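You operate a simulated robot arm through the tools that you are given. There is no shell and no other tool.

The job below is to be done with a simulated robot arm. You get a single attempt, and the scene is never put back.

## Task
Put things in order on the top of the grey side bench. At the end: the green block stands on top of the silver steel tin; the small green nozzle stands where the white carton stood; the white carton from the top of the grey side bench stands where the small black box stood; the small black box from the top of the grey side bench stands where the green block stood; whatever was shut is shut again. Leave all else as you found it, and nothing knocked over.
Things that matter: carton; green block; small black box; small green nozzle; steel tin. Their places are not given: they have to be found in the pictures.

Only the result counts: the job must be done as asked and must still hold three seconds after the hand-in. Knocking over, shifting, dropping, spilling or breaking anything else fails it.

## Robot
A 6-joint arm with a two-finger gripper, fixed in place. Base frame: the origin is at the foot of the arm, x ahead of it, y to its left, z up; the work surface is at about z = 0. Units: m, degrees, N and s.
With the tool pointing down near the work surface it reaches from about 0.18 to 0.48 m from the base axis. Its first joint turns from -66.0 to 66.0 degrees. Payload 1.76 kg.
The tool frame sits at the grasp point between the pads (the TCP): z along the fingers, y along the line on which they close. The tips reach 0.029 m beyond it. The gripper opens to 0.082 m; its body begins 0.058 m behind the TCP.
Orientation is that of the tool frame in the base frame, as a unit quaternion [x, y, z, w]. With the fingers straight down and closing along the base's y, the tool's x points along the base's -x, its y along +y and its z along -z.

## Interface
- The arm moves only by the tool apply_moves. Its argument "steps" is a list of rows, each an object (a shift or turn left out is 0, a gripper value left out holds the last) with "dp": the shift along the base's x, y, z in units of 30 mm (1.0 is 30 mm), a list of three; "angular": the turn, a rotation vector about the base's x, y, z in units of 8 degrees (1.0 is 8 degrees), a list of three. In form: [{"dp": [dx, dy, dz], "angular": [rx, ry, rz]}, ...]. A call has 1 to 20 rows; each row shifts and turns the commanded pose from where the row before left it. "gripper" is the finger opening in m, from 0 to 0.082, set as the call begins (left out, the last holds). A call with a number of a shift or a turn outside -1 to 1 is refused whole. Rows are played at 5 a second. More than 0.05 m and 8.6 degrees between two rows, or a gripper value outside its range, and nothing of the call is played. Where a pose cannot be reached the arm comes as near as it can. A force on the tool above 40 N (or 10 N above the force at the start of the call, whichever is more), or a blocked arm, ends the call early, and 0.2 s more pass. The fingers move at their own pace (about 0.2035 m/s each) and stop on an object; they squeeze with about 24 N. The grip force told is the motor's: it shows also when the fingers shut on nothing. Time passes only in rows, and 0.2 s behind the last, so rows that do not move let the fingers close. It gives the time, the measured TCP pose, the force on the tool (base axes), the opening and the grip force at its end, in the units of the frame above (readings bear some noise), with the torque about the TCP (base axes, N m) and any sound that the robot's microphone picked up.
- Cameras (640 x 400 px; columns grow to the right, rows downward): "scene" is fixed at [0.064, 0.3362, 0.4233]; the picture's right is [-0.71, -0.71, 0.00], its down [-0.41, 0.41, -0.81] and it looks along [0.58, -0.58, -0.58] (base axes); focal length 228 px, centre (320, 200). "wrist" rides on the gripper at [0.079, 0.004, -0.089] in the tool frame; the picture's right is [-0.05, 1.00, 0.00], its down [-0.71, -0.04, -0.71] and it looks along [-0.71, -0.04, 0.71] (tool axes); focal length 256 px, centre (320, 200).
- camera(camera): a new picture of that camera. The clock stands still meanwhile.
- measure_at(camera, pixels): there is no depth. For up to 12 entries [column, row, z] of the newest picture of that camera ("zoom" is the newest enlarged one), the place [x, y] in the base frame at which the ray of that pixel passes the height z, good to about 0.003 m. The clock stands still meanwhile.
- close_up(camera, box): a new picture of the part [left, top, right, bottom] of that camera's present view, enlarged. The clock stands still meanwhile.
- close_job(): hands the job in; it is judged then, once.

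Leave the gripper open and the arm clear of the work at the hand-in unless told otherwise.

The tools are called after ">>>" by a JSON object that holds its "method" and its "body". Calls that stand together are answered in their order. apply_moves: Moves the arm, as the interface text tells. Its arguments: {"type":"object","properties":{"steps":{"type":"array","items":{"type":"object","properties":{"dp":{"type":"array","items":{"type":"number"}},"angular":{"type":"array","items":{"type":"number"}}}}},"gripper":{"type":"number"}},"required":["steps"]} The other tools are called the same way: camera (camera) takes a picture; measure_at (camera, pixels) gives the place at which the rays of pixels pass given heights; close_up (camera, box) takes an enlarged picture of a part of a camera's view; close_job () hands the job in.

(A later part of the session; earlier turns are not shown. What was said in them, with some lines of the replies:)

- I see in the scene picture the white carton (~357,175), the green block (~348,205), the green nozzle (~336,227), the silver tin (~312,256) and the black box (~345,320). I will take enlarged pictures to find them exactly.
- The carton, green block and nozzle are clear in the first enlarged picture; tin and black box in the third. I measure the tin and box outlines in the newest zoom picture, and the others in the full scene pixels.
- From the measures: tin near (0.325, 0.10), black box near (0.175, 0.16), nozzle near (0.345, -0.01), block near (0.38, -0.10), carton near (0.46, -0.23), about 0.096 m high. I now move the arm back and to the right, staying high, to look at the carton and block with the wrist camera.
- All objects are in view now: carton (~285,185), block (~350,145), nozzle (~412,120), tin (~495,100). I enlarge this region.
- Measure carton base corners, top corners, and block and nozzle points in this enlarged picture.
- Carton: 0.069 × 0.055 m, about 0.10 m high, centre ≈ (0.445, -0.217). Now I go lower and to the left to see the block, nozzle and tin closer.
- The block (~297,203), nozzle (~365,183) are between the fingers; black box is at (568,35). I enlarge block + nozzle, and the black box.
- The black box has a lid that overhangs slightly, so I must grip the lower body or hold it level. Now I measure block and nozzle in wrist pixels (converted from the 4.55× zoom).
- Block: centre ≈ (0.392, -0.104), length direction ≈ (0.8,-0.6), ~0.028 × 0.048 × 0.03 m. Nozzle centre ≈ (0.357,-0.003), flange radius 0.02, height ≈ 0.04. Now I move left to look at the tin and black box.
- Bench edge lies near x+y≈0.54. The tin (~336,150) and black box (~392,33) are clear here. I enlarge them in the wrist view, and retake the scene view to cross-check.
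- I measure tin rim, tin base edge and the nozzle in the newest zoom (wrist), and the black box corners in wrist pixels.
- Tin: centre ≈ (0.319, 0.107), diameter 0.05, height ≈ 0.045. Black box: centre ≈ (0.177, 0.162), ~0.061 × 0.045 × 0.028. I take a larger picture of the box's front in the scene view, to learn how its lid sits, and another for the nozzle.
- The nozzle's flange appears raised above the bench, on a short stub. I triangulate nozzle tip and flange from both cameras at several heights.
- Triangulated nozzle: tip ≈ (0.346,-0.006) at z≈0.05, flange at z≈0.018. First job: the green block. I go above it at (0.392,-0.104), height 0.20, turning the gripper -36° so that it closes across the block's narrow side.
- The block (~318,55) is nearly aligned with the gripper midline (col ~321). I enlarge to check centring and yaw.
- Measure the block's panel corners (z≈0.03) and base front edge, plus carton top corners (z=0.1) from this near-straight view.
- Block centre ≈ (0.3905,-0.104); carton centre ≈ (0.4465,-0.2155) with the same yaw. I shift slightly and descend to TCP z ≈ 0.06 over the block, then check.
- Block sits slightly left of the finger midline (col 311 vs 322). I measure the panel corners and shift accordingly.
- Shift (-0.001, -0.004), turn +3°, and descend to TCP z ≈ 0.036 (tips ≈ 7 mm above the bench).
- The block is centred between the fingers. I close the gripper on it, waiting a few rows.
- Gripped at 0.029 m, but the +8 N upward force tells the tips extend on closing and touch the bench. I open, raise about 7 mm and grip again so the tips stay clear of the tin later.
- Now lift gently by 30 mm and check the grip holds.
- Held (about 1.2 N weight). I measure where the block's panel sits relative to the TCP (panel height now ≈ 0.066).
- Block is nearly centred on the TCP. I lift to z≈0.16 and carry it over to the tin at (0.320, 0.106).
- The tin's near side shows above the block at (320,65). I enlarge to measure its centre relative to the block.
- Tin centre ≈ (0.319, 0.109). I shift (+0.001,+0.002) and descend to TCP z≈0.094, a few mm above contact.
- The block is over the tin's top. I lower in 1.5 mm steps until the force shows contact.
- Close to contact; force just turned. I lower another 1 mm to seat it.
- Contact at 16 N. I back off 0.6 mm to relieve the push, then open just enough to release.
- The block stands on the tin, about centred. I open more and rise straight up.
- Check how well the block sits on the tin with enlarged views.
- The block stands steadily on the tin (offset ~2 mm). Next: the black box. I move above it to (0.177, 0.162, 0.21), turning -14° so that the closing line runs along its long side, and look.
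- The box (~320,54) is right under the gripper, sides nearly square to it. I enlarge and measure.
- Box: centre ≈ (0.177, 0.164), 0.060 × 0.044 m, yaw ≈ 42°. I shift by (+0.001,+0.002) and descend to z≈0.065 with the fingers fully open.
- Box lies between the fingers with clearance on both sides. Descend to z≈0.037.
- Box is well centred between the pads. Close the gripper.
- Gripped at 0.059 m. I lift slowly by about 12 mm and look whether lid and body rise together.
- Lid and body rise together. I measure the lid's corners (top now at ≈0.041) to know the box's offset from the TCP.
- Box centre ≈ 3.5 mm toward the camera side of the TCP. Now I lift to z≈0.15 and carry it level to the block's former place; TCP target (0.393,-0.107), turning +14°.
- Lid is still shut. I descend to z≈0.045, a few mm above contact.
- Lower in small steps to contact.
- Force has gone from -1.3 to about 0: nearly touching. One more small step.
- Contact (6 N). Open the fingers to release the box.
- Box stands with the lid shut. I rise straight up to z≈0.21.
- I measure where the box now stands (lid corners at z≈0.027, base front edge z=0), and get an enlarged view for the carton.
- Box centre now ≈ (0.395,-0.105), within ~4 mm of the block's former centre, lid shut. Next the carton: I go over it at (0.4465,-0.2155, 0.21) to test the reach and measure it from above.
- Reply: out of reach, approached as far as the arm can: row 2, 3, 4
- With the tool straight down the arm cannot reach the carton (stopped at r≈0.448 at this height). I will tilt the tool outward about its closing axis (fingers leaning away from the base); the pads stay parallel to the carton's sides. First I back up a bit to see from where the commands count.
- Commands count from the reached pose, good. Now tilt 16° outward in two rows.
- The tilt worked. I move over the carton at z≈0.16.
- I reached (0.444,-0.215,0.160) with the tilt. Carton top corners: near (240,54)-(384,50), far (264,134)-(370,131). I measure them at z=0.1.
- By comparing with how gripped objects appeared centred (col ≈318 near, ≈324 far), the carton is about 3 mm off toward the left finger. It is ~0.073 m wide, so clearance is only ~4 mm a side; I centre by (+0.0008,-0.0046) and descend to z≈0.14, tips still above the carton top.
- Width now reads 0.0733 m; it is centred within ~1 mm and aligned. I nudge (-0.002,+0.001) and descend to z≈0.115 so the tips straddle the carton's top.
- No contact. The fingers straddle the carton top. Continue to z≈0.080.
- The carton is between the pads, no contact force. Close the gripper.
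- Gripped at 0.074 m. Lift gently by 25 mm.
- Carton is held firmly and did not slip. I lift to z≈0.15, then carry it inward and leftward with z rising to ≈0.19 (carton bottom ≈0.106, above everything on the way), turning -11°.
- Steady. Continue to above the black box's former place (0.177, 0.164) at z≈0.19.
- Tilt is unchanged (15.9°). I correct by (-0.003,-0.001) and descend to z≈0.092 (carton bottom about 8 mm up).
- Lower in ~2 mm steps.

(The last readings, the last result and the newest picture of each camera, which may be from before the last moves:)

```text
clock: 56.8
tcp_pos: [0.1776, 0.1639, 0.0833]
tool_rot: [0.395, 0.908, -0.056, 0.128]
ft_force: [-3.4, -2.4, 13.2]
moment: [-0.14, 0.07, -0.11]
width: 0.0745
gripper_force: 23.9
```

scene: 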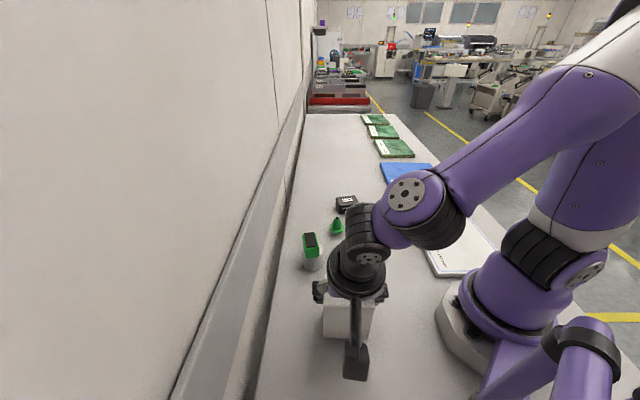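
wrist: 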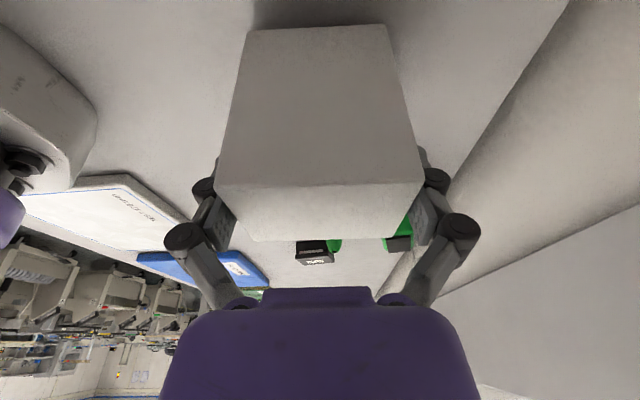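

Contact (13 N). I ease up 0.5 mm and open fully.

>>> {"method": "apply_moves", "body": {"steps": [{"dp": [0, 0, 0.015]}, {"dp": [0, 0, 0]}]}}

>>> {"method": "apply_moves", "body": {"steps": [{"dp": [0, 0, 0]}, {"dp": [0, 0, 0]}], "gripper": 0.082}}

>>> {"method": "camera", "body": {"camera": "wrist"}}

>>> {"method": "close_up", "body": {"camera": "scene", "box": [290, 240, 410, 390]}}

```text
clock: 57.4
tcp_pos: [0.1773, 0.1642, 0.0831]
tool_rot: [0.394, 0.909, -0.055, 0.128]
ft_force: [1.0, 1.2, -1.2]
moment: [-0.04, -0.04, 0.0]
width: 0.0742
gripper_force: 23.3
```

```text
clock: 58.0
tcp_pos: [0.1762, 0.163, 0.0821]
tool_rot: [0.394, 0.908, -0.056, 0.128]
ft_force: [-0.7, -1.6, 0.2]
moment: [-0.01, 0.0, 0.01]
width: 0.082
gripper_force: 0.1
```

```text
taken
```

wrist: 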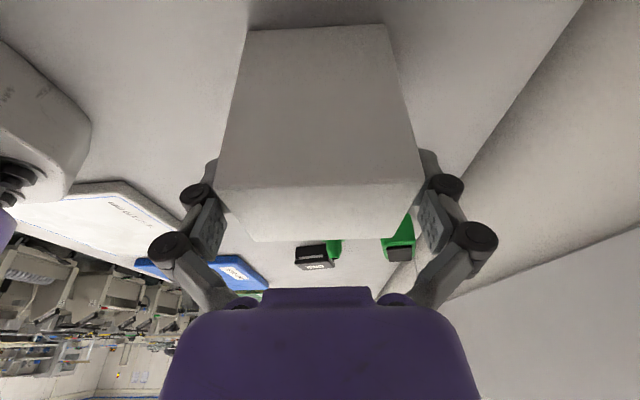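

```text
2.67 times, centred on (350, 315) of scene
```

zoom: 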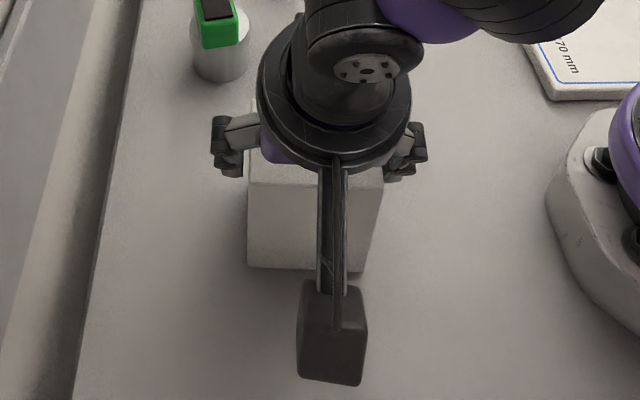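

Released. I rise straight up slowly, watching the forces.

>>> {"method": "apply_moves", "body": {"steps": [{"dp": [0, 0, 0.15]}, {"dp": [0, 0, 0.3]}, {"dp": [0, 0, 0.4]}, {"dp": [0, 0, 0.5]}, {"dp": [0, 0, 0.6]}, {"dp": [0, 0, 0]}]}}

>>> {"method": "camera", "body": {"camera": "wrist"}}

>>> {"method": "camera", "body": {"camera": "scene"}}

```text
clock: 59.4
tcp_pos: [0.177, 0.1639, 0.1418]
tool_rot: [0.395, 0.908, -0.055, 0.128]
ft_force: [1.0, 0.7, 1.2]
moment: [0.03, -0.03, -0.01]
width: 0.0819
gripper_force: 0.0
```

```text
taken
```

wrist: 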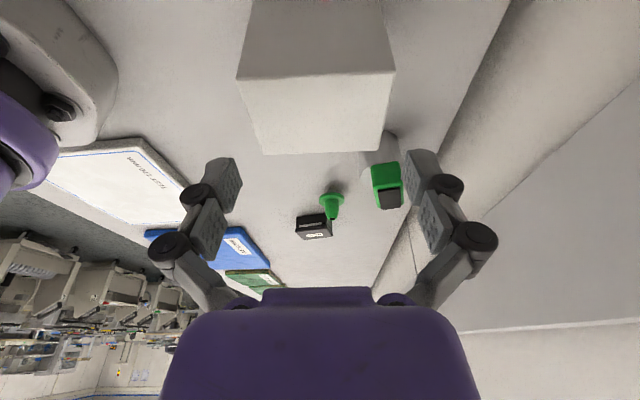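

```text
taken
```

scene: 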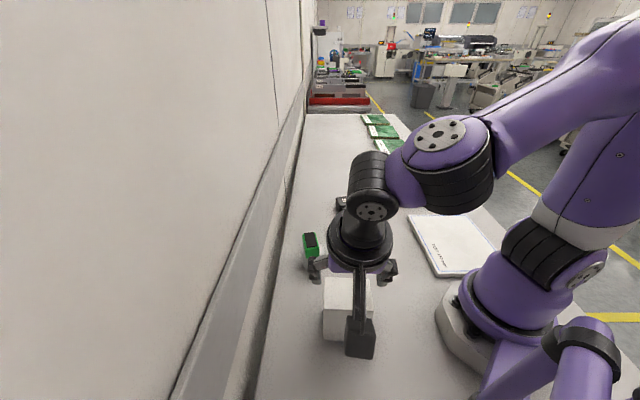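

Carton stands on the box's former place, the gripper is clear above. Now the nozzle: rise, then move over to it at z≈0.16, keeping the 16° tilt and turning +21° so that the lean is radial at the carton's former place.

>>> {"method": "apply_moves", "body": {"steps": [{"dp": [0, 0, 0.8]}, {"dp": [0, 0, 0.8]}, {"dp": [0, 0, 0.6]}, {"dp": [0.805, -0.814, 0], "angular": [0, 0, 0.375]}, {"dp": [0.805, -0.814, 0], "angular": [0, 0, 0.375]}, {"dp": [0.805, -0.814, 0], "angular": [0, 0, 0.375]}, {"dp": [0.805, -0.814, 0], "angular": [0, 0, 0.375]}, {"dp": [0.805, -0.814, 0], "angular": [0, 0, 0.375]}, {"dp": [0.805, -0.814, -0.4], "angular": [0, 0, 0.375]}, {"dp": [0.805, -0.814, -0.8], "angular": [0, 0, 0.375]}, {"dp": [0, 0, -0.4]}, {"dp": [0, 0, 0]}], "gripper": 0.06}}

>>> {"method": "camera", "body": {"camera": "wrist"}}

>>> {"method": "camera", "body": {"camera": "scene"}}

```text
clock: 62.0
tcp_pos: [0.3506, -0.0114, 0.1578]
tool_rot: [0.221, 0.965, -0.031, 0.136]
ft_force: [-0.5, -0.3, 0.3]
moment: [0.0, -0.01, 0.04]
width: 0.06
gripper_force: 0.1
out of reach, approached as far as the arm can: row 3
```

```text
taken
```

wrist: 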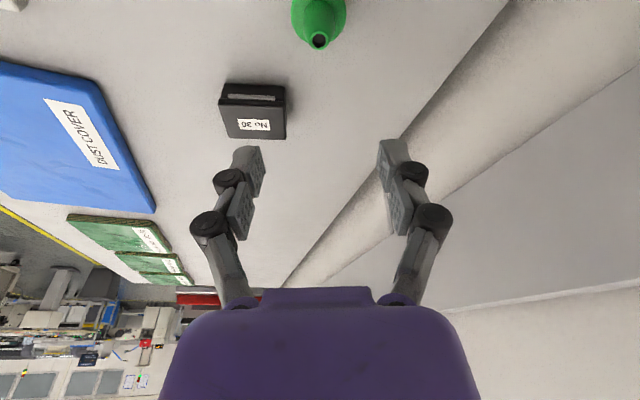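

```text
taken
```

scene: 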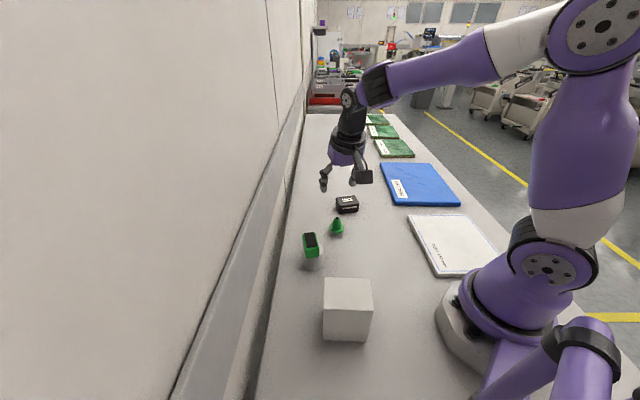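

The carton stands upright on the box's former place in the scene (~348,310). The nozzle is at wrist (320,25). I enlarge both cameras on the nozzle and the carton.

>>> {"method": "close_up", "body": {"camera": "scene", "box": [308, 205, 368, 245]}}

>>> {"method": "close_up", "body": {"camera": "wrist", "box": [260, 0, 380, 70]}}

>>> {"method": "close_up", "body": {"camera": "scene", "box": [300, 265, 396, 350]}}

```text
10.00 times, centred on (338, 225) of scene
```

zoom: 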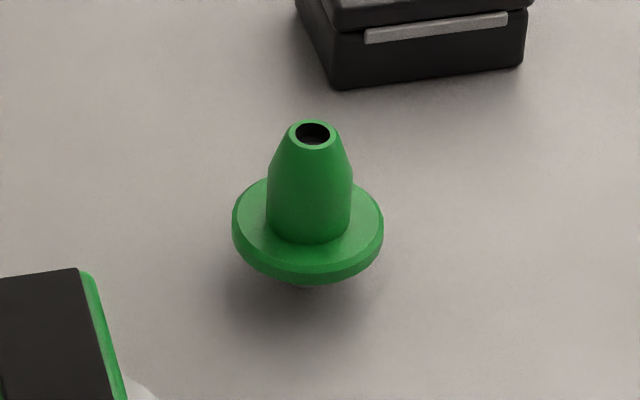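

```text
5.33 times, centred on (320, 35) of wrist
```

zoom: 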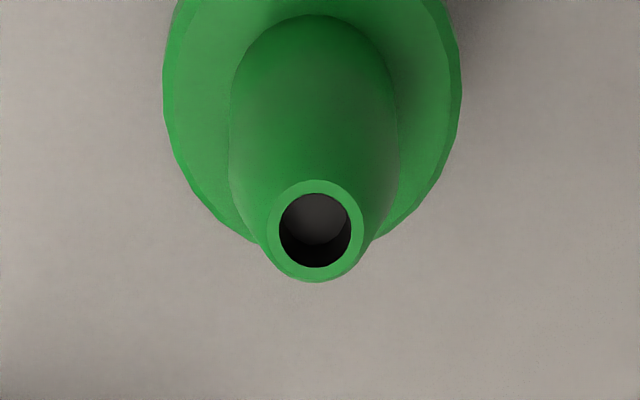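

```text
4.71 times, centred on (348, 308) of scene
```

zoom: 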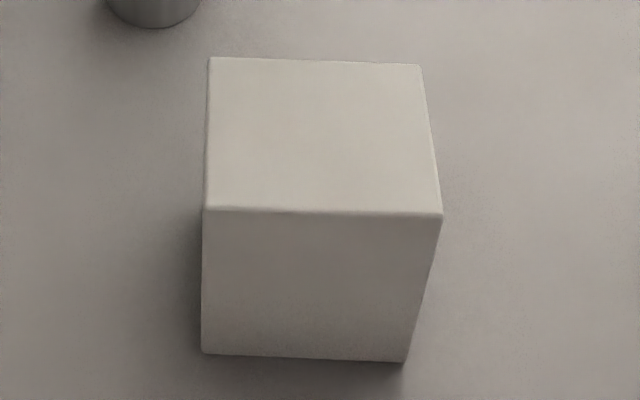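

Measure carton corners, and the nozzle's tip in both cameras at several heights to triangulate.

>>> {"method": "measure_at", "body": {"camera": "zoom", "pixels": [[202, 352, 0.0], [405, 361, 0.0], [209, 57, 0.1], [420, 63, 0.1], [442, 213, 0.1], [204, 209, 0.1]]}}

>>> {"method": "measure_at", "body": {"camera": "scene", "pixels": [[337.2, 218.2, 0.04], [337.2, 218.2, 0.045], [337.2, 218.2, 0.05], [337.2, 218.2, 0.055], [336.8, 227.2, 0.015], [336.8, 227.2, 0.02], [336.8, 227.2, 0.025], [336.9, 233.7, 0.0]]}}

>>> {"method": "measure_at", "body": {"camera": "wrist", "pixels": [[319.25, 40.6, 0.04], [319.25, 40.6, 0.045], [319.25, 40.6, 0.05], [319.25, 40.6, 0.055], [319.25, 40.6, 0.04], [319.25, 40.6, 0.045], [319.25, 40.6, 0.05], [319.25, 40.6, 0.055]]}}

```text
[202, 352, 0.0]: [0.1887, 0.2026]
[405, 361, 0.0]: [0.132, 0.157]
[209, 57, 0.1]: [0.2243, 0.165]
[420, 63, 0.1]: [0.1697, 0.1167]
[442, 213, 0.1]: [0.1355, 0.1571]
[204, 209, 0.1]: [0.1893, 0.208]
```

```text
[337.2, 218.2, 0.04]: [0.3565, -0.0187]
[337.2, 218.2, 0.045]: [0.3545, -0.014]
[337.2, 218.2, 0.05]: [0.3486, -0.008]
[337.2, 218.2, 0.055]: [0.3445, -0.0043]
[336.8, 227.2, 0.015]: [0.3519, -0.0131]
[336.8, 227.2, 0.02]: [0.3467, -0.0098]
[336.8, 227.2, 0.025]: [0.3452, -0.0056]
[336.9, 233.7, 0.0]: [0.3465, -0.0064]
```

```text
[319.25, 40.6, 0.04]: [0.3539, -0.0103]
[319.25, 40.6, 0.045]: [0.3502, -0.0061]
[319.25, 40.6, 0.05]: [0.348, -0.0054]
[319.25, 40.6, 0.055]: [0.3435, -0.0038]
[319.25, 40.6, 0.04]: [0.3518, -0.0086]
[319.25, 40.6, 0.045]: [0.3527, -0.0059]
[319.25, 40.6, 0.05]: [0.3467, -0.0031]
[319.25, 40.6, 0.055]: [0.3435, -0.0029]
```

Nozzle ≈ (0.346,-0.006), flange top z≈0.023, tip z≈0.052; it has a cylinder part (∅≈0.0216) just above the flange. Carton is within ~3 mm of the box's former place. A smaller tilt would give a better grip on the nozzle, so I first test, empty, whether 8° tilt reaches the carton's former place at z≈0.06.

>>> {"method": "apply_moves", "body": {"steps": [{"dp": [0, 0, 0], "angular": [0.437, 0.9, 0]}, {"dp": [0.452, -0.979, -0.1]}, {"dp": [0.452, -0.979, -0.1]}, {"dp": [0.452, -0.979, -0.1]}, {"dp": [0.452, -0.979, -0.1]}, {"dp": [0.452, -0.979, -0.1]}, {"dp": [0.452, -0.979, -0.4]}, {"dp": [0.452, -0.979, -0.4]}, {"dp": [0, 0, -0.7]}, {"dp": [0, 0, -0.7]}, {"dp": [0, 0, 0]}], "gripper": 0.06}}

>>> {"method": "camera", "body": {"camera": "scene"}}

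```text
clock: 64.4
tcp_pos: [0.4457, -0.2151, 0.0749]
tool_rot: [0.224, 0.972, -0.015, 0.068]
ft_force: [0.4, -0.6, 0.4]
moment: [-0.02, 0.0, -0.01]
width: 0.06
gripper_force: 0.0
```

```text
taken
```

scene: 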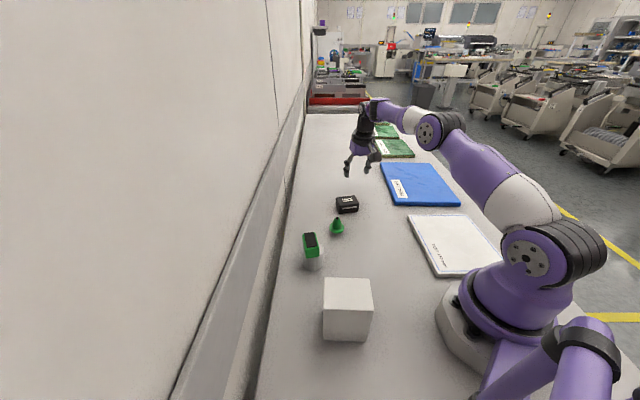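

8° tilt reaches the place. I go back to the nozzle at z≈0.13: TCP target (0.3424,-0.0069).

>>> {"method": "apply_moves", "body": {"steps": [{"dp": [0, 0, 0.9]}, {"dp": [0, 0, 0.9]}, {"dp": [-0.492, 0.991, 0]}, {"dp": [-0.492, 0.991, 0]}, {"dp": [-0.492, 0.991, 0]}, {"dp": [-0.492, 0.991, 0]}, {"dp": [-0.492, 0.991, 0]}, {"dp": [-0.492, 0.991, 0]}, {"dp": [-0.492, 0.991, 0]}, {"dp": [0, 0, 0]}, {"dp": [0, 0, 0]}], "gripper": 0.06}}

>>> {"method": "camera", "body": {"camera": "wrist"}}

>>> {"method": "close_up", "body": {"camera": "wrist", "box": [256, 20, 384, 100]}}

```text
clock: 66.8
tcp_pos: [0.3412, -0.0085, 0.1315]
tool_rot: [0.224, 0.972, -0.016, 0.069]
ft_force: [-0.3, -0.1, -0.5]
moment: [-0.01, -0.02, 0.0]
width: 0.0601
gripper_force: 0.1
```

```text
taken
```

wrist: 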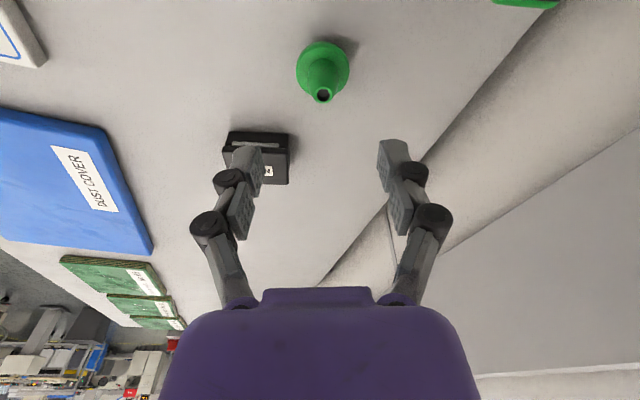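

```text
5.00 times, centred on (320, 60) of wrist
```

zoom: 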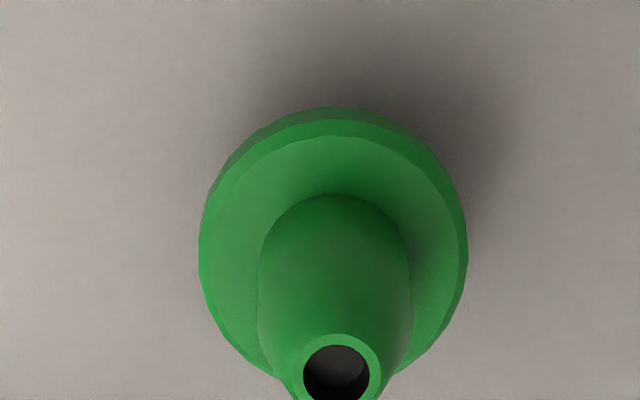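

The nozzle is ~2 mm toward the right finger. I shift +0.002 in y and descend to z≈0.088, fingers narrowed to 0.05, still above its tip.

>>> {"method": "apply_moves", "body": {"steps": [{"dp": [0, 0.07, -0.4]}, {"dp": [0, 0, -0.5]}, {"dp": [0, 0, -0.55]}, {"dp": [0, 0, 0]}, {"dp": [0, 0, 0]}], "gripper": 0.05}}

>>> {"method": "camera", "body": {"camera": "wrist"}}

>>> {"method": "close_up", "body": {"camera": "wrist", "box": [240, 60, 400, 180]}}

>>> {"method": "close_up", "body": {"camera": "scene", "box": [298, 180, 378, 240]}}

```text
clock: 68.0
tcp_pos: [0.342, -0.0051, 0.0859]
tool_rot: [0.224, 0.972, -0.015, 0.068]
ft_force: [0.2, 0.6, 0.0]
moment: [0.03, 0.0, -0.03]
width: 0.0501
gripper_force: 0.1
```

```text
taken
```

wrist: 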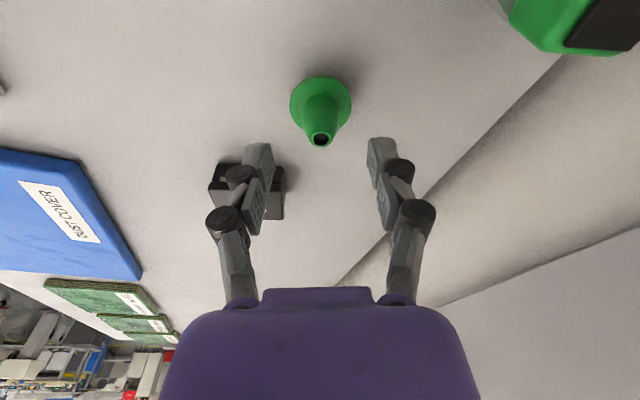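

```text
3.33 times, centred on (320, 120) of wrist
```

zoom: 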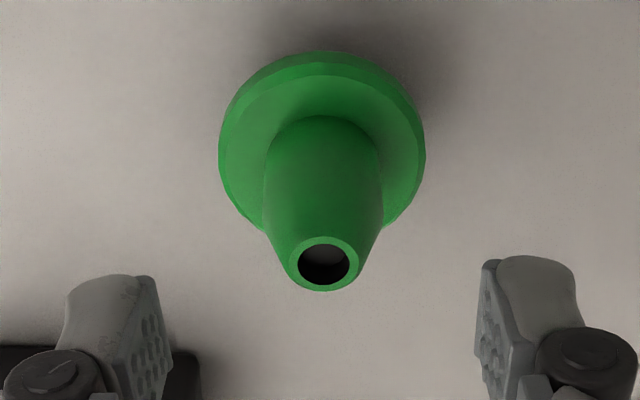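

```text
6.67 times, centred on (338, 210) of scene
```

zoom: 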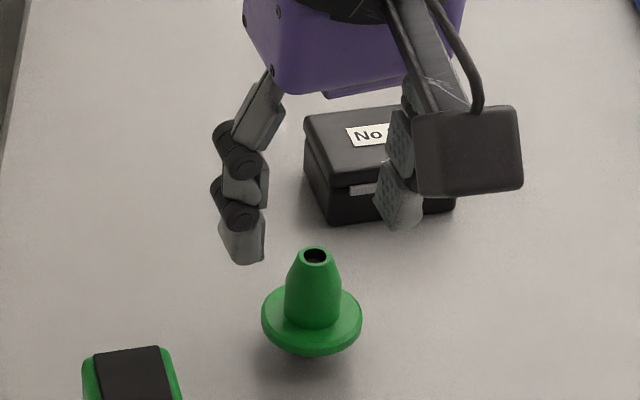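

Centred within 0.3 mm. I shift -2 mm along the lean and descend to z≈0.057, then narrow the fingers to 0.034 (not touching) to see tip clearance above the flange.

>>> {"method": "apply_moves", "body": {"steps": [{"dp": [-0.06, 0.03, -0.3]}, {"dp": [0, 0, -0.35]}, {"dp": [0, 0, -0.31]}, {"dp": [0, 0, 0]}, {"dp": [0, 0, 0]}], "gripper": 0.05}}

>>> {"method": "apply_moves", "body": {"steps": [{"dp": [0, 0, 0]}, {"dp": [0, 0, 0]}], "gripper": 0.034}}

>>> {"method": "close_up", "body": {"camera": "wrist", "box": [250, 90, 390, 210]}}

>>> {"method": "close_up", "body": {"camera": "scene", "box": [308, 195, 372, 243]}}

```text
clock: 69.2
tcp_pos: [0.3407, -0.0052, 0.0578]
tool_rot: [0.224, 0.972, -0.016, 0.068]
ft_force: [0.2, 0.2, 0.0]
moment: [0.02, -0.02, 0.01]
width: 0.0504
gripper_force: 0.1
```

```text
clock: 69.8
tcp_pos: [0.3403, -0.006, 0.0585]
tool_rot: [0.225, 0.972, -0.016, 0.067]
ft_force: [-0.4, -0.2, -0.6]
moment: [0.02, 0.01, -0.01]
width: 0.0342
gripper_force: 0.0
```

```text
3.33 times, centred on (320, 150) of wrist
```

zoom: 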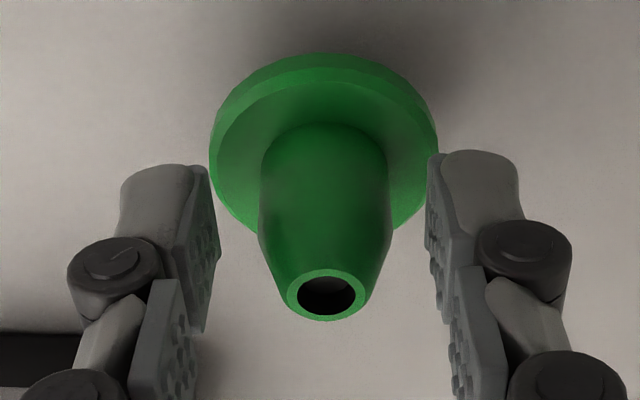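

```text
8.33 times, centred on (340, 219) of scene
```

zoom: 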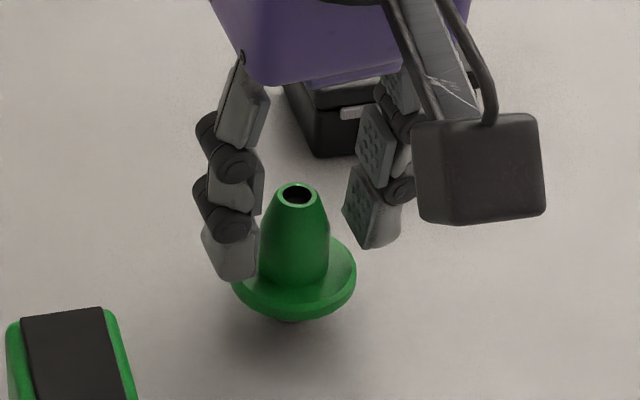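

Nozzle is centred between the tips, tips ≈ 6-8 mm above the flange. I lower 3.5 mm more to hold the cylinder part, and check forces.

>>> {"method": "apply_moves", "body": {"steps": [{"dp": [0.01, 0.02, -0.06]}, {"dp": [0, 0, -0.055]}, {"dp": [0, 0, 0]}]}}

>>> {"method": "close_up", "body": {"camera": "scene", "box": [308, 195, 372, 243]}}

>>> {"method": "close_up", "body": {"camera": "wrist", "box": [250, 90, 390, 210]}}

```text
clock: 70.6
tcp_pos: [0.3412, -0.0043, 0.0555]
tool_rot: [0.225, 0.972, -0.015, 0.067]
ft_force: [-0.9, 0.0, 0.4]
moment: [0.05, 0.0, 0.0]
width: 0.034
gripper_force: 0.0
```

```text
8.33 times, centred on (340, 219) of scene
```

zoom: 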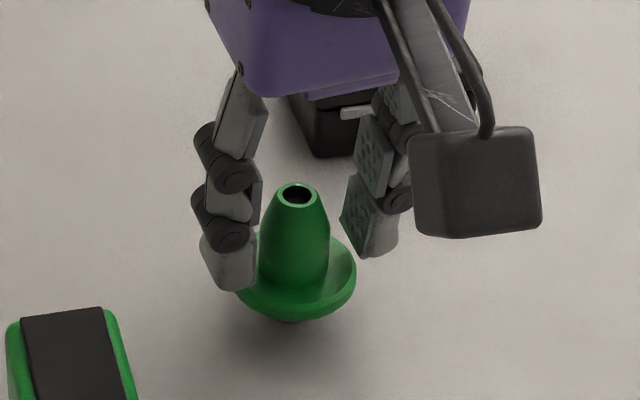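

```text
3.33 times, centred on (320, 150) of wrist
```

zoom: 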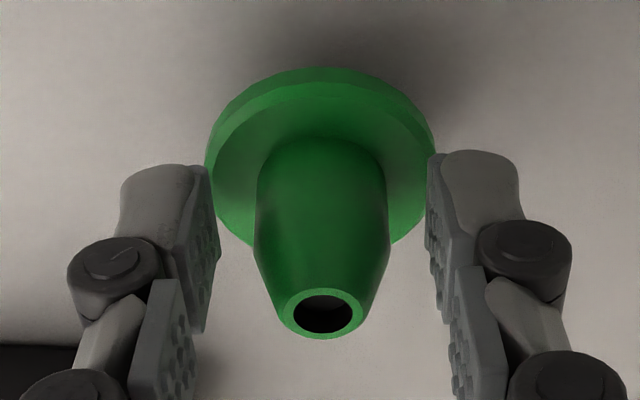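

Tips are a few mm above the flange, level with the cylinder part. Close on it.

>>> {"method": "apply_moves", "body": {"steps": [{"dp": [0, 0, 0]}, {"dp": [0, 0, 0]}, {"dp": [0, 0, 0]}], "gripper": 0.01}}

>>> {"method": "close_up", "body": {"camera": "scene", "box": [308, 195, 372, 243]}}

>>> {"method": "close_up", "body": {"camera": "wrist", "box": [250, 90, 390, 210]}}

```text
clock: 71.4
tcp_pos: [0.3417, -0.0048, 0.0549]
tool_rot: [0.224, 0.972, -0.015, 0.068]
ft_force: [-0.4, 0.6, 4.7]
moment: [0.01, -0.03, 0.01]
width: 0.0206
gripper_force: 24.2
```

```text
8.33 times, centred on (340, 219) of scene
```

zoom: 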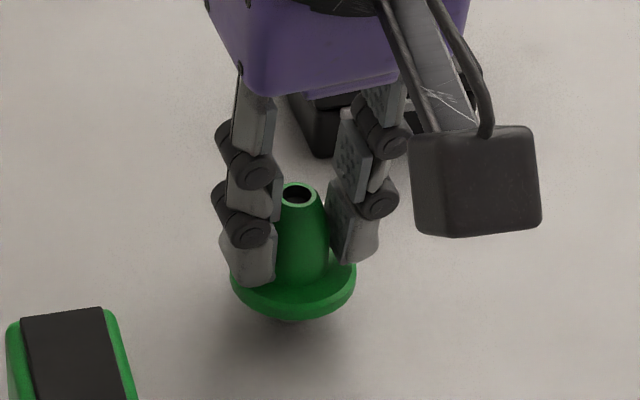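

```text
3.33 times, centred on (320, 150) of wrist
```

zoom: 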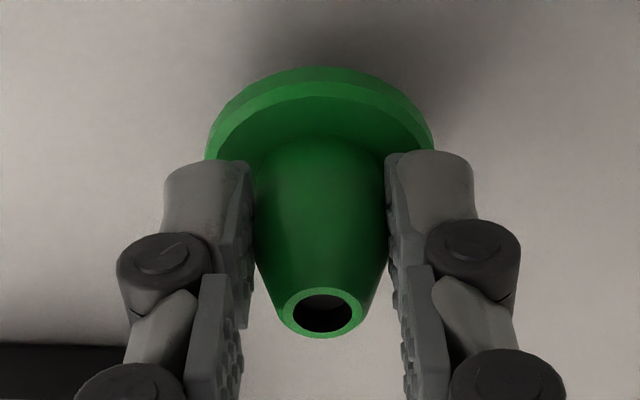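

Gripped at 0.0206 m, nozzle still upright. Lift gently by ~20 mm.

>>> {"method": "apply_moves", "body": {"steps": [{"dp": [0, 0, 0.1]}, {"dp": [0, 0, 0.2]}, {"dp": [0, 0, 0.4]}, {"dp": [0, 0, 0]}]}}

>>> {"method": "close_up", "body": {"camera": "scene", "box": [308, 185, 372, 233]}}

>>> {"method": "close_up", "body": {"camera": "wrist", "box": [250, 90, 390, 210]}}

```text
clock: 72.4
tcp_pos: [0.34, -0.0041, 0.0762]
tool_rot: [0.224, 0.972, -0.015, 0.068]
ft_force: [-0.5, -0.1, -0.4]
moment: [0.01, -0.01, -0.02]
width: 0.0207
gripper_force: 24.0
```

```text
8.33 times, centred on (340, 209) of scene
```

zoom: 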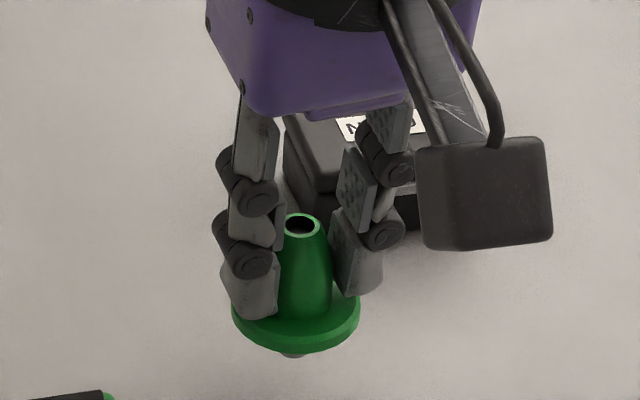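

```text
3.33 times, centred on (320, 150) of wrist
```

zoom: 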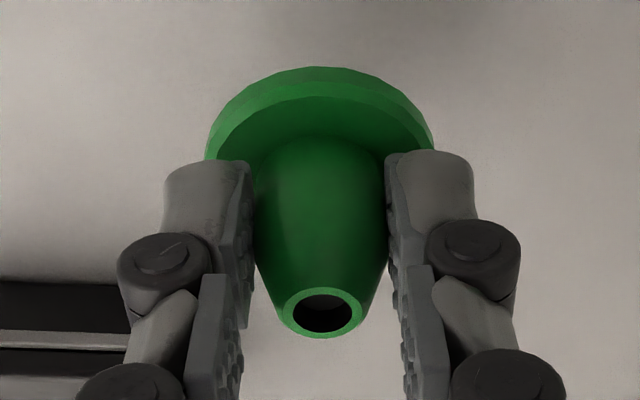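

Held without slipping (the grey stub under the flange is visible). I lift to z≈0.13 and carry it to the carton's former place: TCP target (0.4425,-0.2155).

>>> {"method": "apply_moves", "body": {"steps": [{"dp": [0, 0, 0.7]}, {"dp": [0, 0, 0.9]}, {"dp": [0.21, -0.44, 0.15]}, {"dp": [0.427, -0.881, 0]}, {"dp": [0.427, -0.881, 0]}, {"dp": [0.427, -0.881, 0]}, {"dp": [0.427, -0.881, 0]}, {"dp": [0.427, -0.881, 0]}, {"dp": [0.427, -0.881, 0]}, {"dp": [0.427, -0.881, 0]}, {"dp": [0.217, -0.441, 0]}, {"dp": [0, 0, 0]}, {"dp": [0, 0, 0]}]}}

>>> {"method": "camera", "body": {"camera": "wrist"}}

>>> {"method": "close_up", "body": {"camera": "scene", "box": [300, 120, 420, 220]}}

```text
clock: 75.2
tcp_pos: [0.4425, -0.2148, 0.1286]
tool_rot: [0.224, 0.972, -0.017, 0.068]
ft_force: [-1.4, -0.6, -0.7]
moment: [0.03, -0.01, 0.01]
width: 0.0205
gripper_force: 24.2
```

```text
taken
```

wrist: 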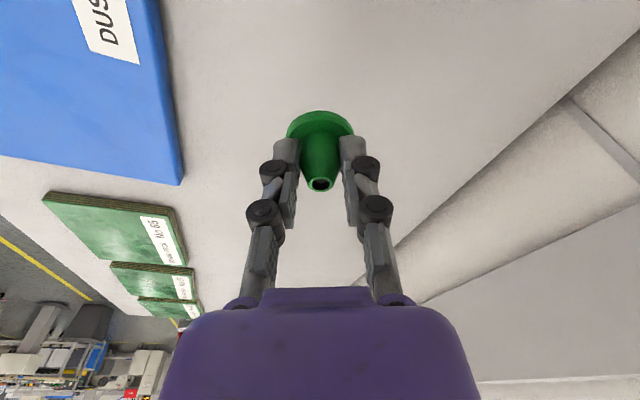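

```text
4.00 times, centred on (360, 170) of scene
```

zoom: 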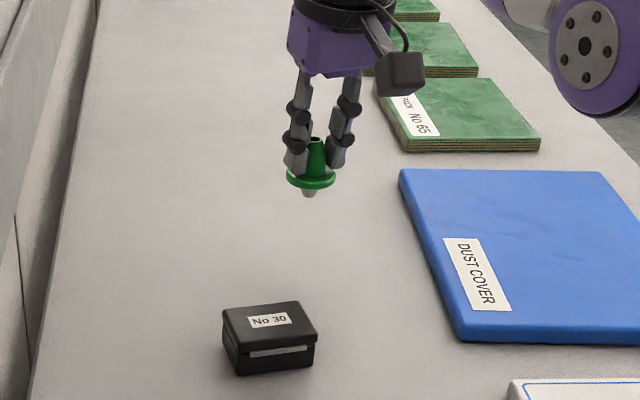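

Zoom in to see the stub and whether the nozzle hangs vertical.

>>> {"method": "close_up", "body": {"camera": "scene", "box": [320, 150, 352, 174]}}

```text
16.00 times, centred on (336, 162) of scene
```

zoom: 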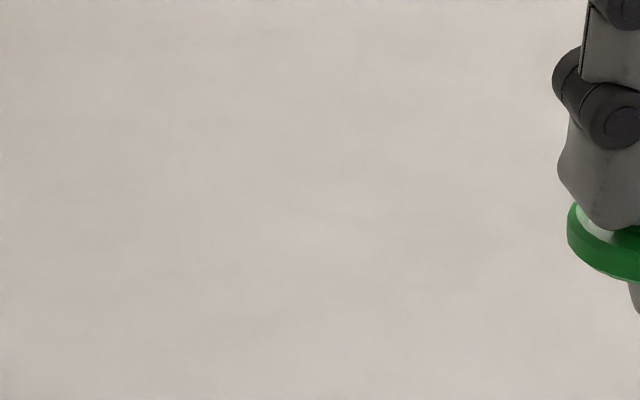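

>>> {"method": "close_up", "body": {"camera": "scene", "box": [334, 158, 366, 182]}}

```text
16.00 times, centred on (350, 170) of scene
```

zoom: 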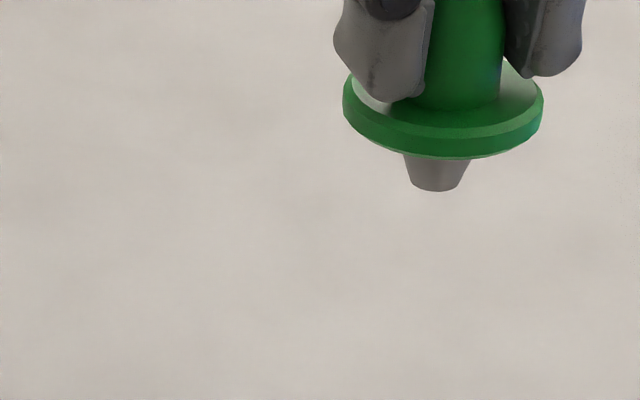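

The stub is ~10 mm wide at its foot, so I must set it down gently and level. Descend to z≈0.062.

>>> {"method": "apply_moves", "body": {"steps": [{"dp": [0, -0.02, -0.6]}, {"dp": [0, 0, -0.7]}, {"dp": [0, 0, -0.6]}, {"dp": [0, 0, -0.32]}, {"dp": [0, 0, 0]}, {"dp": [0, 0, 0]}]}}

>>> {"method": "close_up", "body": {"camera": "scene", "box": [324, 160, 388, 208]}}

>>> {"method": "close_up", "body": {"camera": "wrist", "box": [250, 90, 390, 210]}}

```text
clock: 76.6
tcp_pos: [0.4428, -0.2159, 0.0609]
tool_rot: [0.225, 0.972, -0.015, 0.068]
ft_force: [0.9, 0.6, -0.6]
moment: [0.01, 0.01, -0.03]
width: 0.0209
gripper_force: 24.0
```

```text
8.33 times, centred on (356, 184) of scene
```

zoom: 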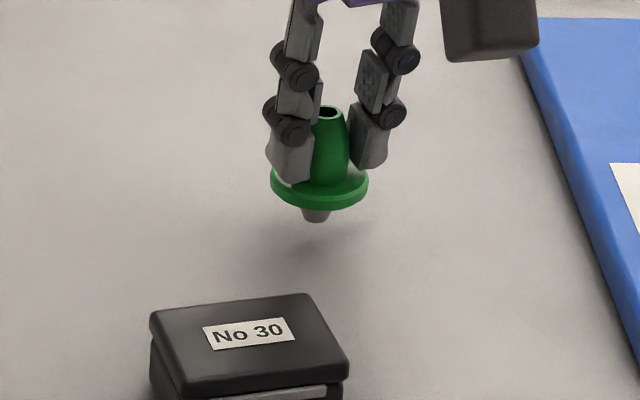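

```text
3.33 times, centred on (320, 150) of wrist
```

zoom: 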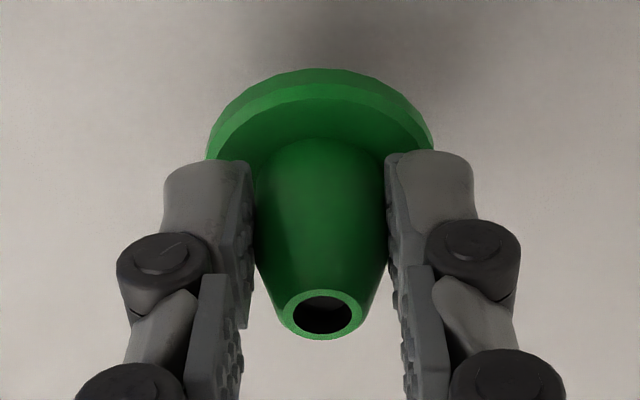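

Lower in small steps: first 4 mm.

>>> {"method": "apply_moves", "body": {"steps": [{"dp": [0, 0, -0.05]}, {"dp": [0, 0, -0.05]}, {"dp": [0, 0, -0.03]}, {"dp": [0, 0, 0]}]}}

>>> {"method": "apply_moves", "body": {"steps": [{"dp": [0, 0, -0.03]}, {"dp": [0, 0, 0]}]}}

```text
clock: 77.6
tcp_pos: [0.4422, -0.2153, 0.0586]
tool_rot: [0.224, 0.972, -0.015, 0.068]
ft_force: [-0.6, 0.0, -1.3]
moment: [0.0, -0.01, 0.0]
width: 0.0206
gripper_force: 23.7
```

```text
clock: 78.2
tcp_pos: [0.4434, -0.2164, 0.0587]
tool_rot: [0.224, 0.972, -0.016, 0.069]
ft_force: [-0.4, 0.3, 0.2]
moment: [-0.01, 0.02, 0.0]
width: 0.0208
gripper_force: 24.1
```

>>> {"method": "apply_moves", "body": {"steps": [{"dp": [0, 0, -0.03]}, {"dp": [0, 0, 0]}]}}

>>> {"method": "apply_moves", "body": {"steps": [{"dp": [0, 0, -0.03]}, {"dp": [0, 0, 0]}]}}

>>> {"method": "close_up", "body": {"camera": "scene", "box": [324, 160, 388, 208]}}

```text
clock: 78.8
tcp_pos: [0.4445, -0.217, 0.0565]
tool_rot: [0.224, 0.972, -0.016, 0.068]
ft_force: [0.2, -0.3, -0.1]
moment: [-0.01, -0.01, 0.01]
width: 0.0207
gripper_force: 23.9
```

```text
clock: 79.4
tcp_pos: [0.4431, -0.2157, 0.0559]
tool_rot: [0.224, 0.972, -0.015, 0.068]
ft_force: [-0.4, 0.4, -0.4]
moment: [-0.02, 0.0, -0.01]
width: 0.0208
gripper_force: 24.5
```

```text
8.33 times, centred on (356, 184) of scene
```

zoom: 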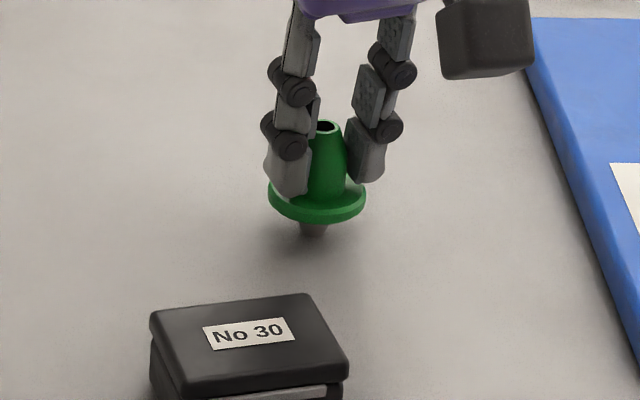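

Not yet in contact. Continue with 0.6–0.9 mm steps.

>>> {"method": "apply_moves", "body": {"steps": [{"dp": [0, 0, -0.025]}, {"dp": [0, 0, 0]}]}}

>>> {"method": "apply_moves", "body": {"steps": [{"dp": [0, 0, -0.02]}, {"dp": [0, 0, 0]}]}}

```text
clock: 80.0
tcp_pos: [0.4429, -0.2163, 0.054]
tool_rot: [0.223, 0.972, -0.016, 0.069]
ft_force: [-2.2, 0.8, 6.7]
moment: [0.01, 0.06, 0.06]
width: 0.0206
gripper_force: 24.5
```

```text
clock: 80.6
tcp_pos: [0.4438, -0.2172, 0.0545]
tool_rot: [0.225, 0.972, -0.015, 0.069]
ft_force: [-3.3, 1.2, 17.0]
moment: [0.09, 0.07, -0.01]
width: 0.0208
gripper_force: 24.4
```

Contact reached (17 N). I ease back up ~0.9 mm to unload, then check the picture before releasing.

>>> {"method": "apply_moves", "body": {"steps": [{"dp": [0, 0, 0.03]}, {"dp": [0, 0, 0]}]}}

>>> {"method": "close_up", "body": {"camera": "scene", "box": [332, 164, 380, 200]}}

>>> {"method": "close_up", "body": {"camera": "wrist", "box": [250, 90, 390, 210]}}

```text
clock: 81.2
tcp_pos: [0.4419, -0.2166, 0.0538]
tool_rot: [0.224, 0.972, -0.016, 0.069]
ft_force: [3.1, -0.1, 8.3]
moment: [-0.08, -0.25, 0.06]
width: 0.0206
gripper_force: 24.5
```

```text
11.11 times, centred on (356, 182) of scene
```

zoom: 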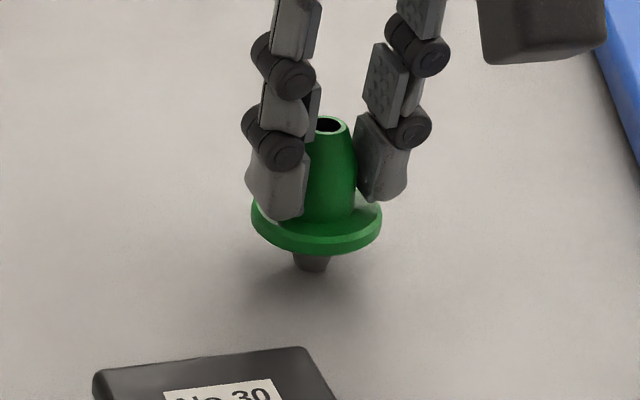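

```text
3.33 times, centred on (320, 150) of wrist
```

zoom: 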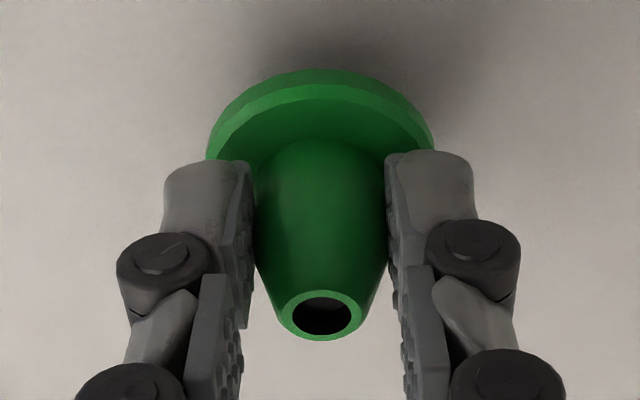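

Still 8 N on it. Ease up another 0.5 mm and let it settle.

>>> {"method": "apply_moves", "body": {"steps": [{"dp": [0, 0, 0.015]}, {"dp": [0, 0, 0]}, {"dp": [0, 0, 0]}]}}

```text
clock: 82.0
tcp_pos: [0.4415, -0.216, 0.0542]
tool_rot: [0.224, 0.972, -0.015, 0.068]
ft_force: [0.5, -0.3, 3.0]
moment: [-0.02, -0.07, 0.01]
width: 0.0207
gripper_force: 23.9
```

Only 3 N left. Release: open to 0.04.

>>> {"method": "apply_moves", "body": {"steps": [{"dp": [0, 0, 0]}, {"dp": [0, 0, 0]}], "gripper": 0.04}}

>>> {"method": "close_up", "body": {"camera": "scene", "box": [332, 164, 380, 200]}}

>>> {"method": "close_up", "body": {"camera": "wrist", "box": [250, 90, 390, 210]}}

```text
clock: 82.6
tcp_pos: [0.4427, -0.2165, 0.0548]
tool_rot: [0.224, 0.972, -0.016, 0.067]
ft_force: [0.2, 1.2, -0.5]
moment: [-0.03, -0.01, -0.03]
width: 0.0399
gripper_force: 0.1
```

```text
11.11 times, centred on (356, 182) of scene
```

zoom: 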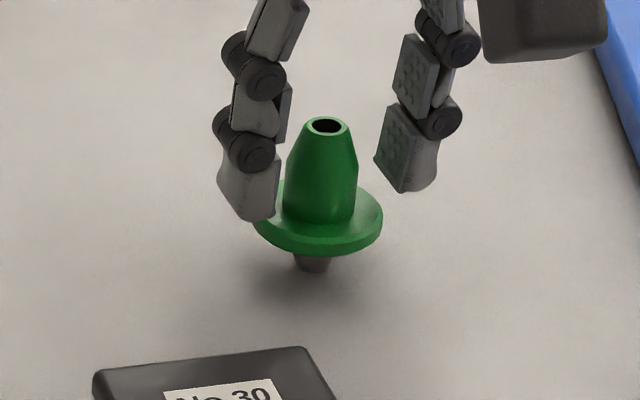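

```text
3.33 times, centred on (320, 150) of wrist
```

zoom: 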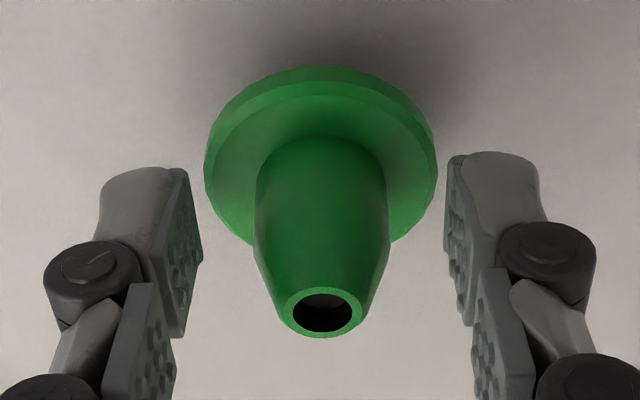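

The nozzle stands upright and free. I open a little more and rise straight up.

>>> {"method": "apply_moves", "body": {"steps": [{"dp": [0, 0, 0.2]}, {"dp": [0, 0, 0.4]}, {"dp": [0, 0, 0.6]}, {"dp": [0, 0, 0.8]}, {"dp": [0, 0, 0]}], "gripper": 0.06}}

>>> {"method": "camera", "body": {"camera": "wrist"}}

>>> {"method": "close_up", "body": {"camera": "scene", "box": [320, 160, 384, 220]}}

```text
clock: 83.8
tcp_pos: [0.4426, -0.2154, 0.1147]
tool_rot: [0.224, 0.972, -0.016, 0.068]
ft_force: [0.4, -0.2, 0.3]
moment: [0.0, -0.01, 0.0]
width: 0.0602
gripper_force: 0.1
```

```text
taken
```

wrist: 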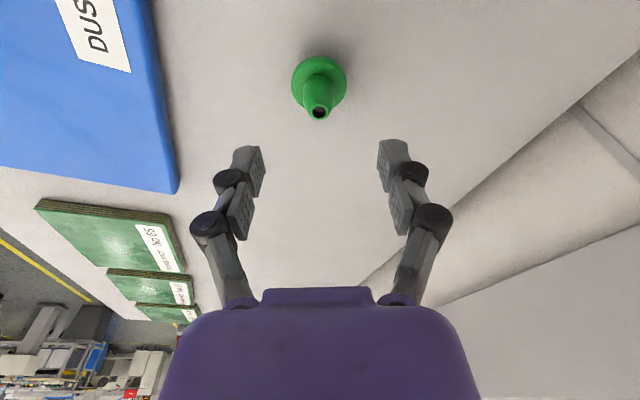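

```text
6.67 times, centred on (352, 190) of scene
```

zoom: 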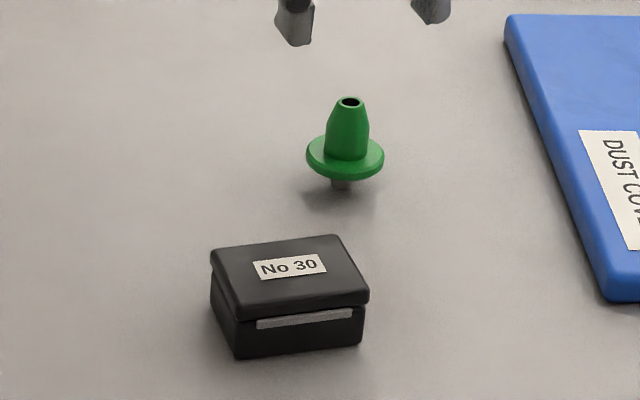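

The nozzle stands at the carton's former place. I measure its foot and then retreat up and back to a clear pose, undoing the tilt.

>>> {"method": "measure_at", "body": {"camera": "zoom", "pixels": [[342, 188, 0.0], [350, 102, 0.052], [345, 153, 0.023]]}}

>>> {"method": "apply_moves", "body": {"steps": [{"dp": [0, 0, 0.5]}, {"dp": [-0.4, 0.2, 0.6]}, {"dp": [-0.6, 0.4, 0.8]}, {"dp": [-0.7, 0.8, 0.8], "angular": [0.2185, 0.45, 0]}, {"dp": [-0.7, 0.8, 0.8], "angular": [0.2185, 0.45, 0]}, {"dp": [-0.7, 0.9, 0.8]}, {"dp": [-0.7, 0.9, 0.8]}, {"dp": [-0.7, 0.9, 0.5]}, {"dp": [0, 0, 0]}, {"dp": [0, 0, 0]}], "gripper": 0.082}}

>>> {"method": "camera", "body": {"camera": "scene"}}

>>> {"method": "camera", "body": {"camera": "wrist"}}

```text
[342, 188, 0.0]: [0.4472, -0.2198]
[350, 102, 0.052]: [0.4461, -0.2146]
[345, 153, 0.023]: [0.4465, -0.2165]
```

```text
clock: 86.0
tcp_pos: [0.3072, -0.0675, 0.2824]
tool_rot: [0.225, 0.974, -0.001, 0.0]
ft_force: [0.1, 0.4, 1.0]
moment: [0.01, 0.01, -0.02]
width: 0.082
gripper_force: 0.0
```

```text
taken
```

scene: 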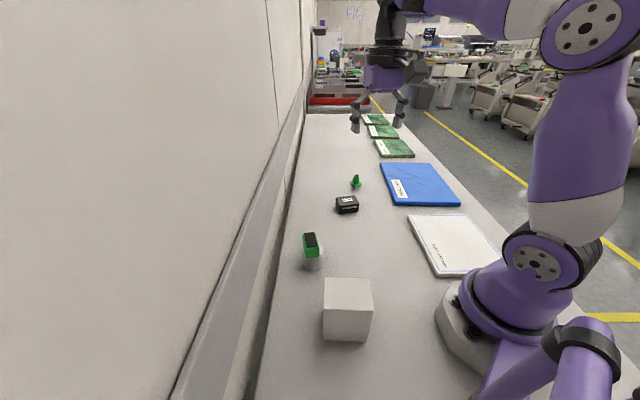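

```text
taken
```

wrist: 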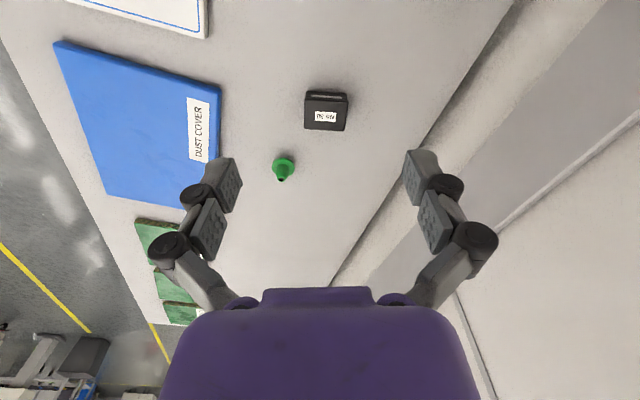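

All pieces look in place. Final check: enlarged views of the box, the nozzle, the tin with block and the carton.

>>> {"method": "close_up", "body": {"camera": "scene", "box": [316, 165, 396, 215]}}

>>> {"method": "measure_at", "body": {"camera": "zoom", "pixels": [[188, 384, 0.0], [333, 374, 0.0], [320, 130, 0.0]]}}

>>> {"method": "close_up", "body": {"camera": "scene", "box": [280, 220, 392, 345]}}

```text
8.00 times, centred on (356, 190) of scene
```

zoom: 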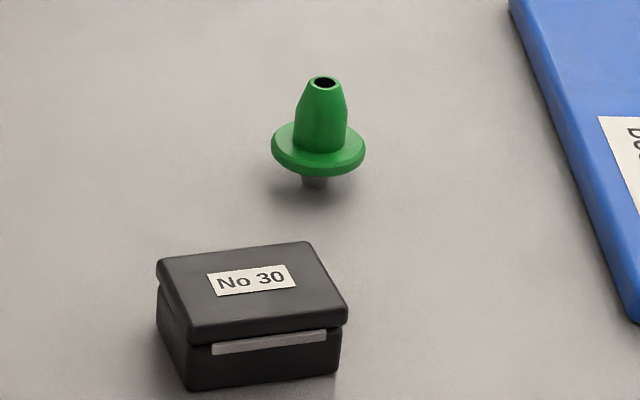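

```text
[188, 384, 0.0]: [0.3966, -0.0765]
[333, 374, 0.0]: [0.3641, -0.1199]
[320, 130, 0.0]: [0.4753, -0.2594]
```

```text
3.20 times, centred on (336, 282) of scene
```

zoom: 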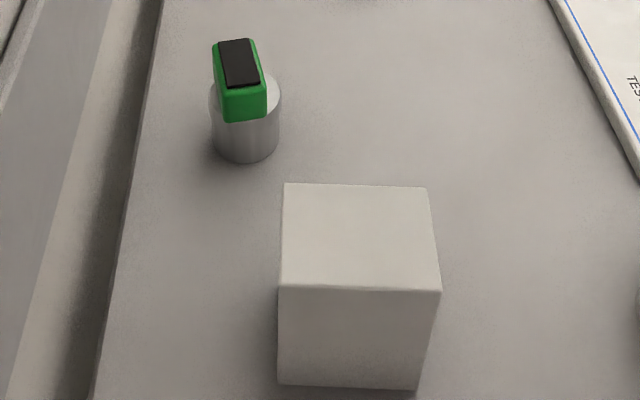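

Everything holds. The lid is shut, the nozzle and carton stand upright, the block stands on the tin, the gripper is open and the arm is clear. I hand in.

>>> {"method": "close_job", "body": {}}

```text
The job is handed in.
```

The job is handed in, with everything where you asked; whether it passed has not been reported back to me.

| Item | Where it stands now | Offset from the intended spot |
|---|---|---|
| Green block | On top of the steel tin | About 2 mm off centre |
| Small black box | Where the green block stood | About 5 mm |
| White carton | Where the small black box stood | About 3 mm |
| Small green nozzle | Where the white carton stood | Within about 2 mm |

- **Offsets:** these come from the camera pictures, which are good to about 3 mm. I left the black box's 5 mm as it was, because gripping it again risked opening the lid.
- **Lid:** the black box's lid stayed shut through the whole move.
- **Nozzle:** it stands on a foot only about 10 mm wide, as it did at the start. It was upright in the last pictures.
- **Everything else:** I touched nothing else and saw nothing knocked over.
- **Arm:** the gripper is open and the arm is raised clear of the bench.
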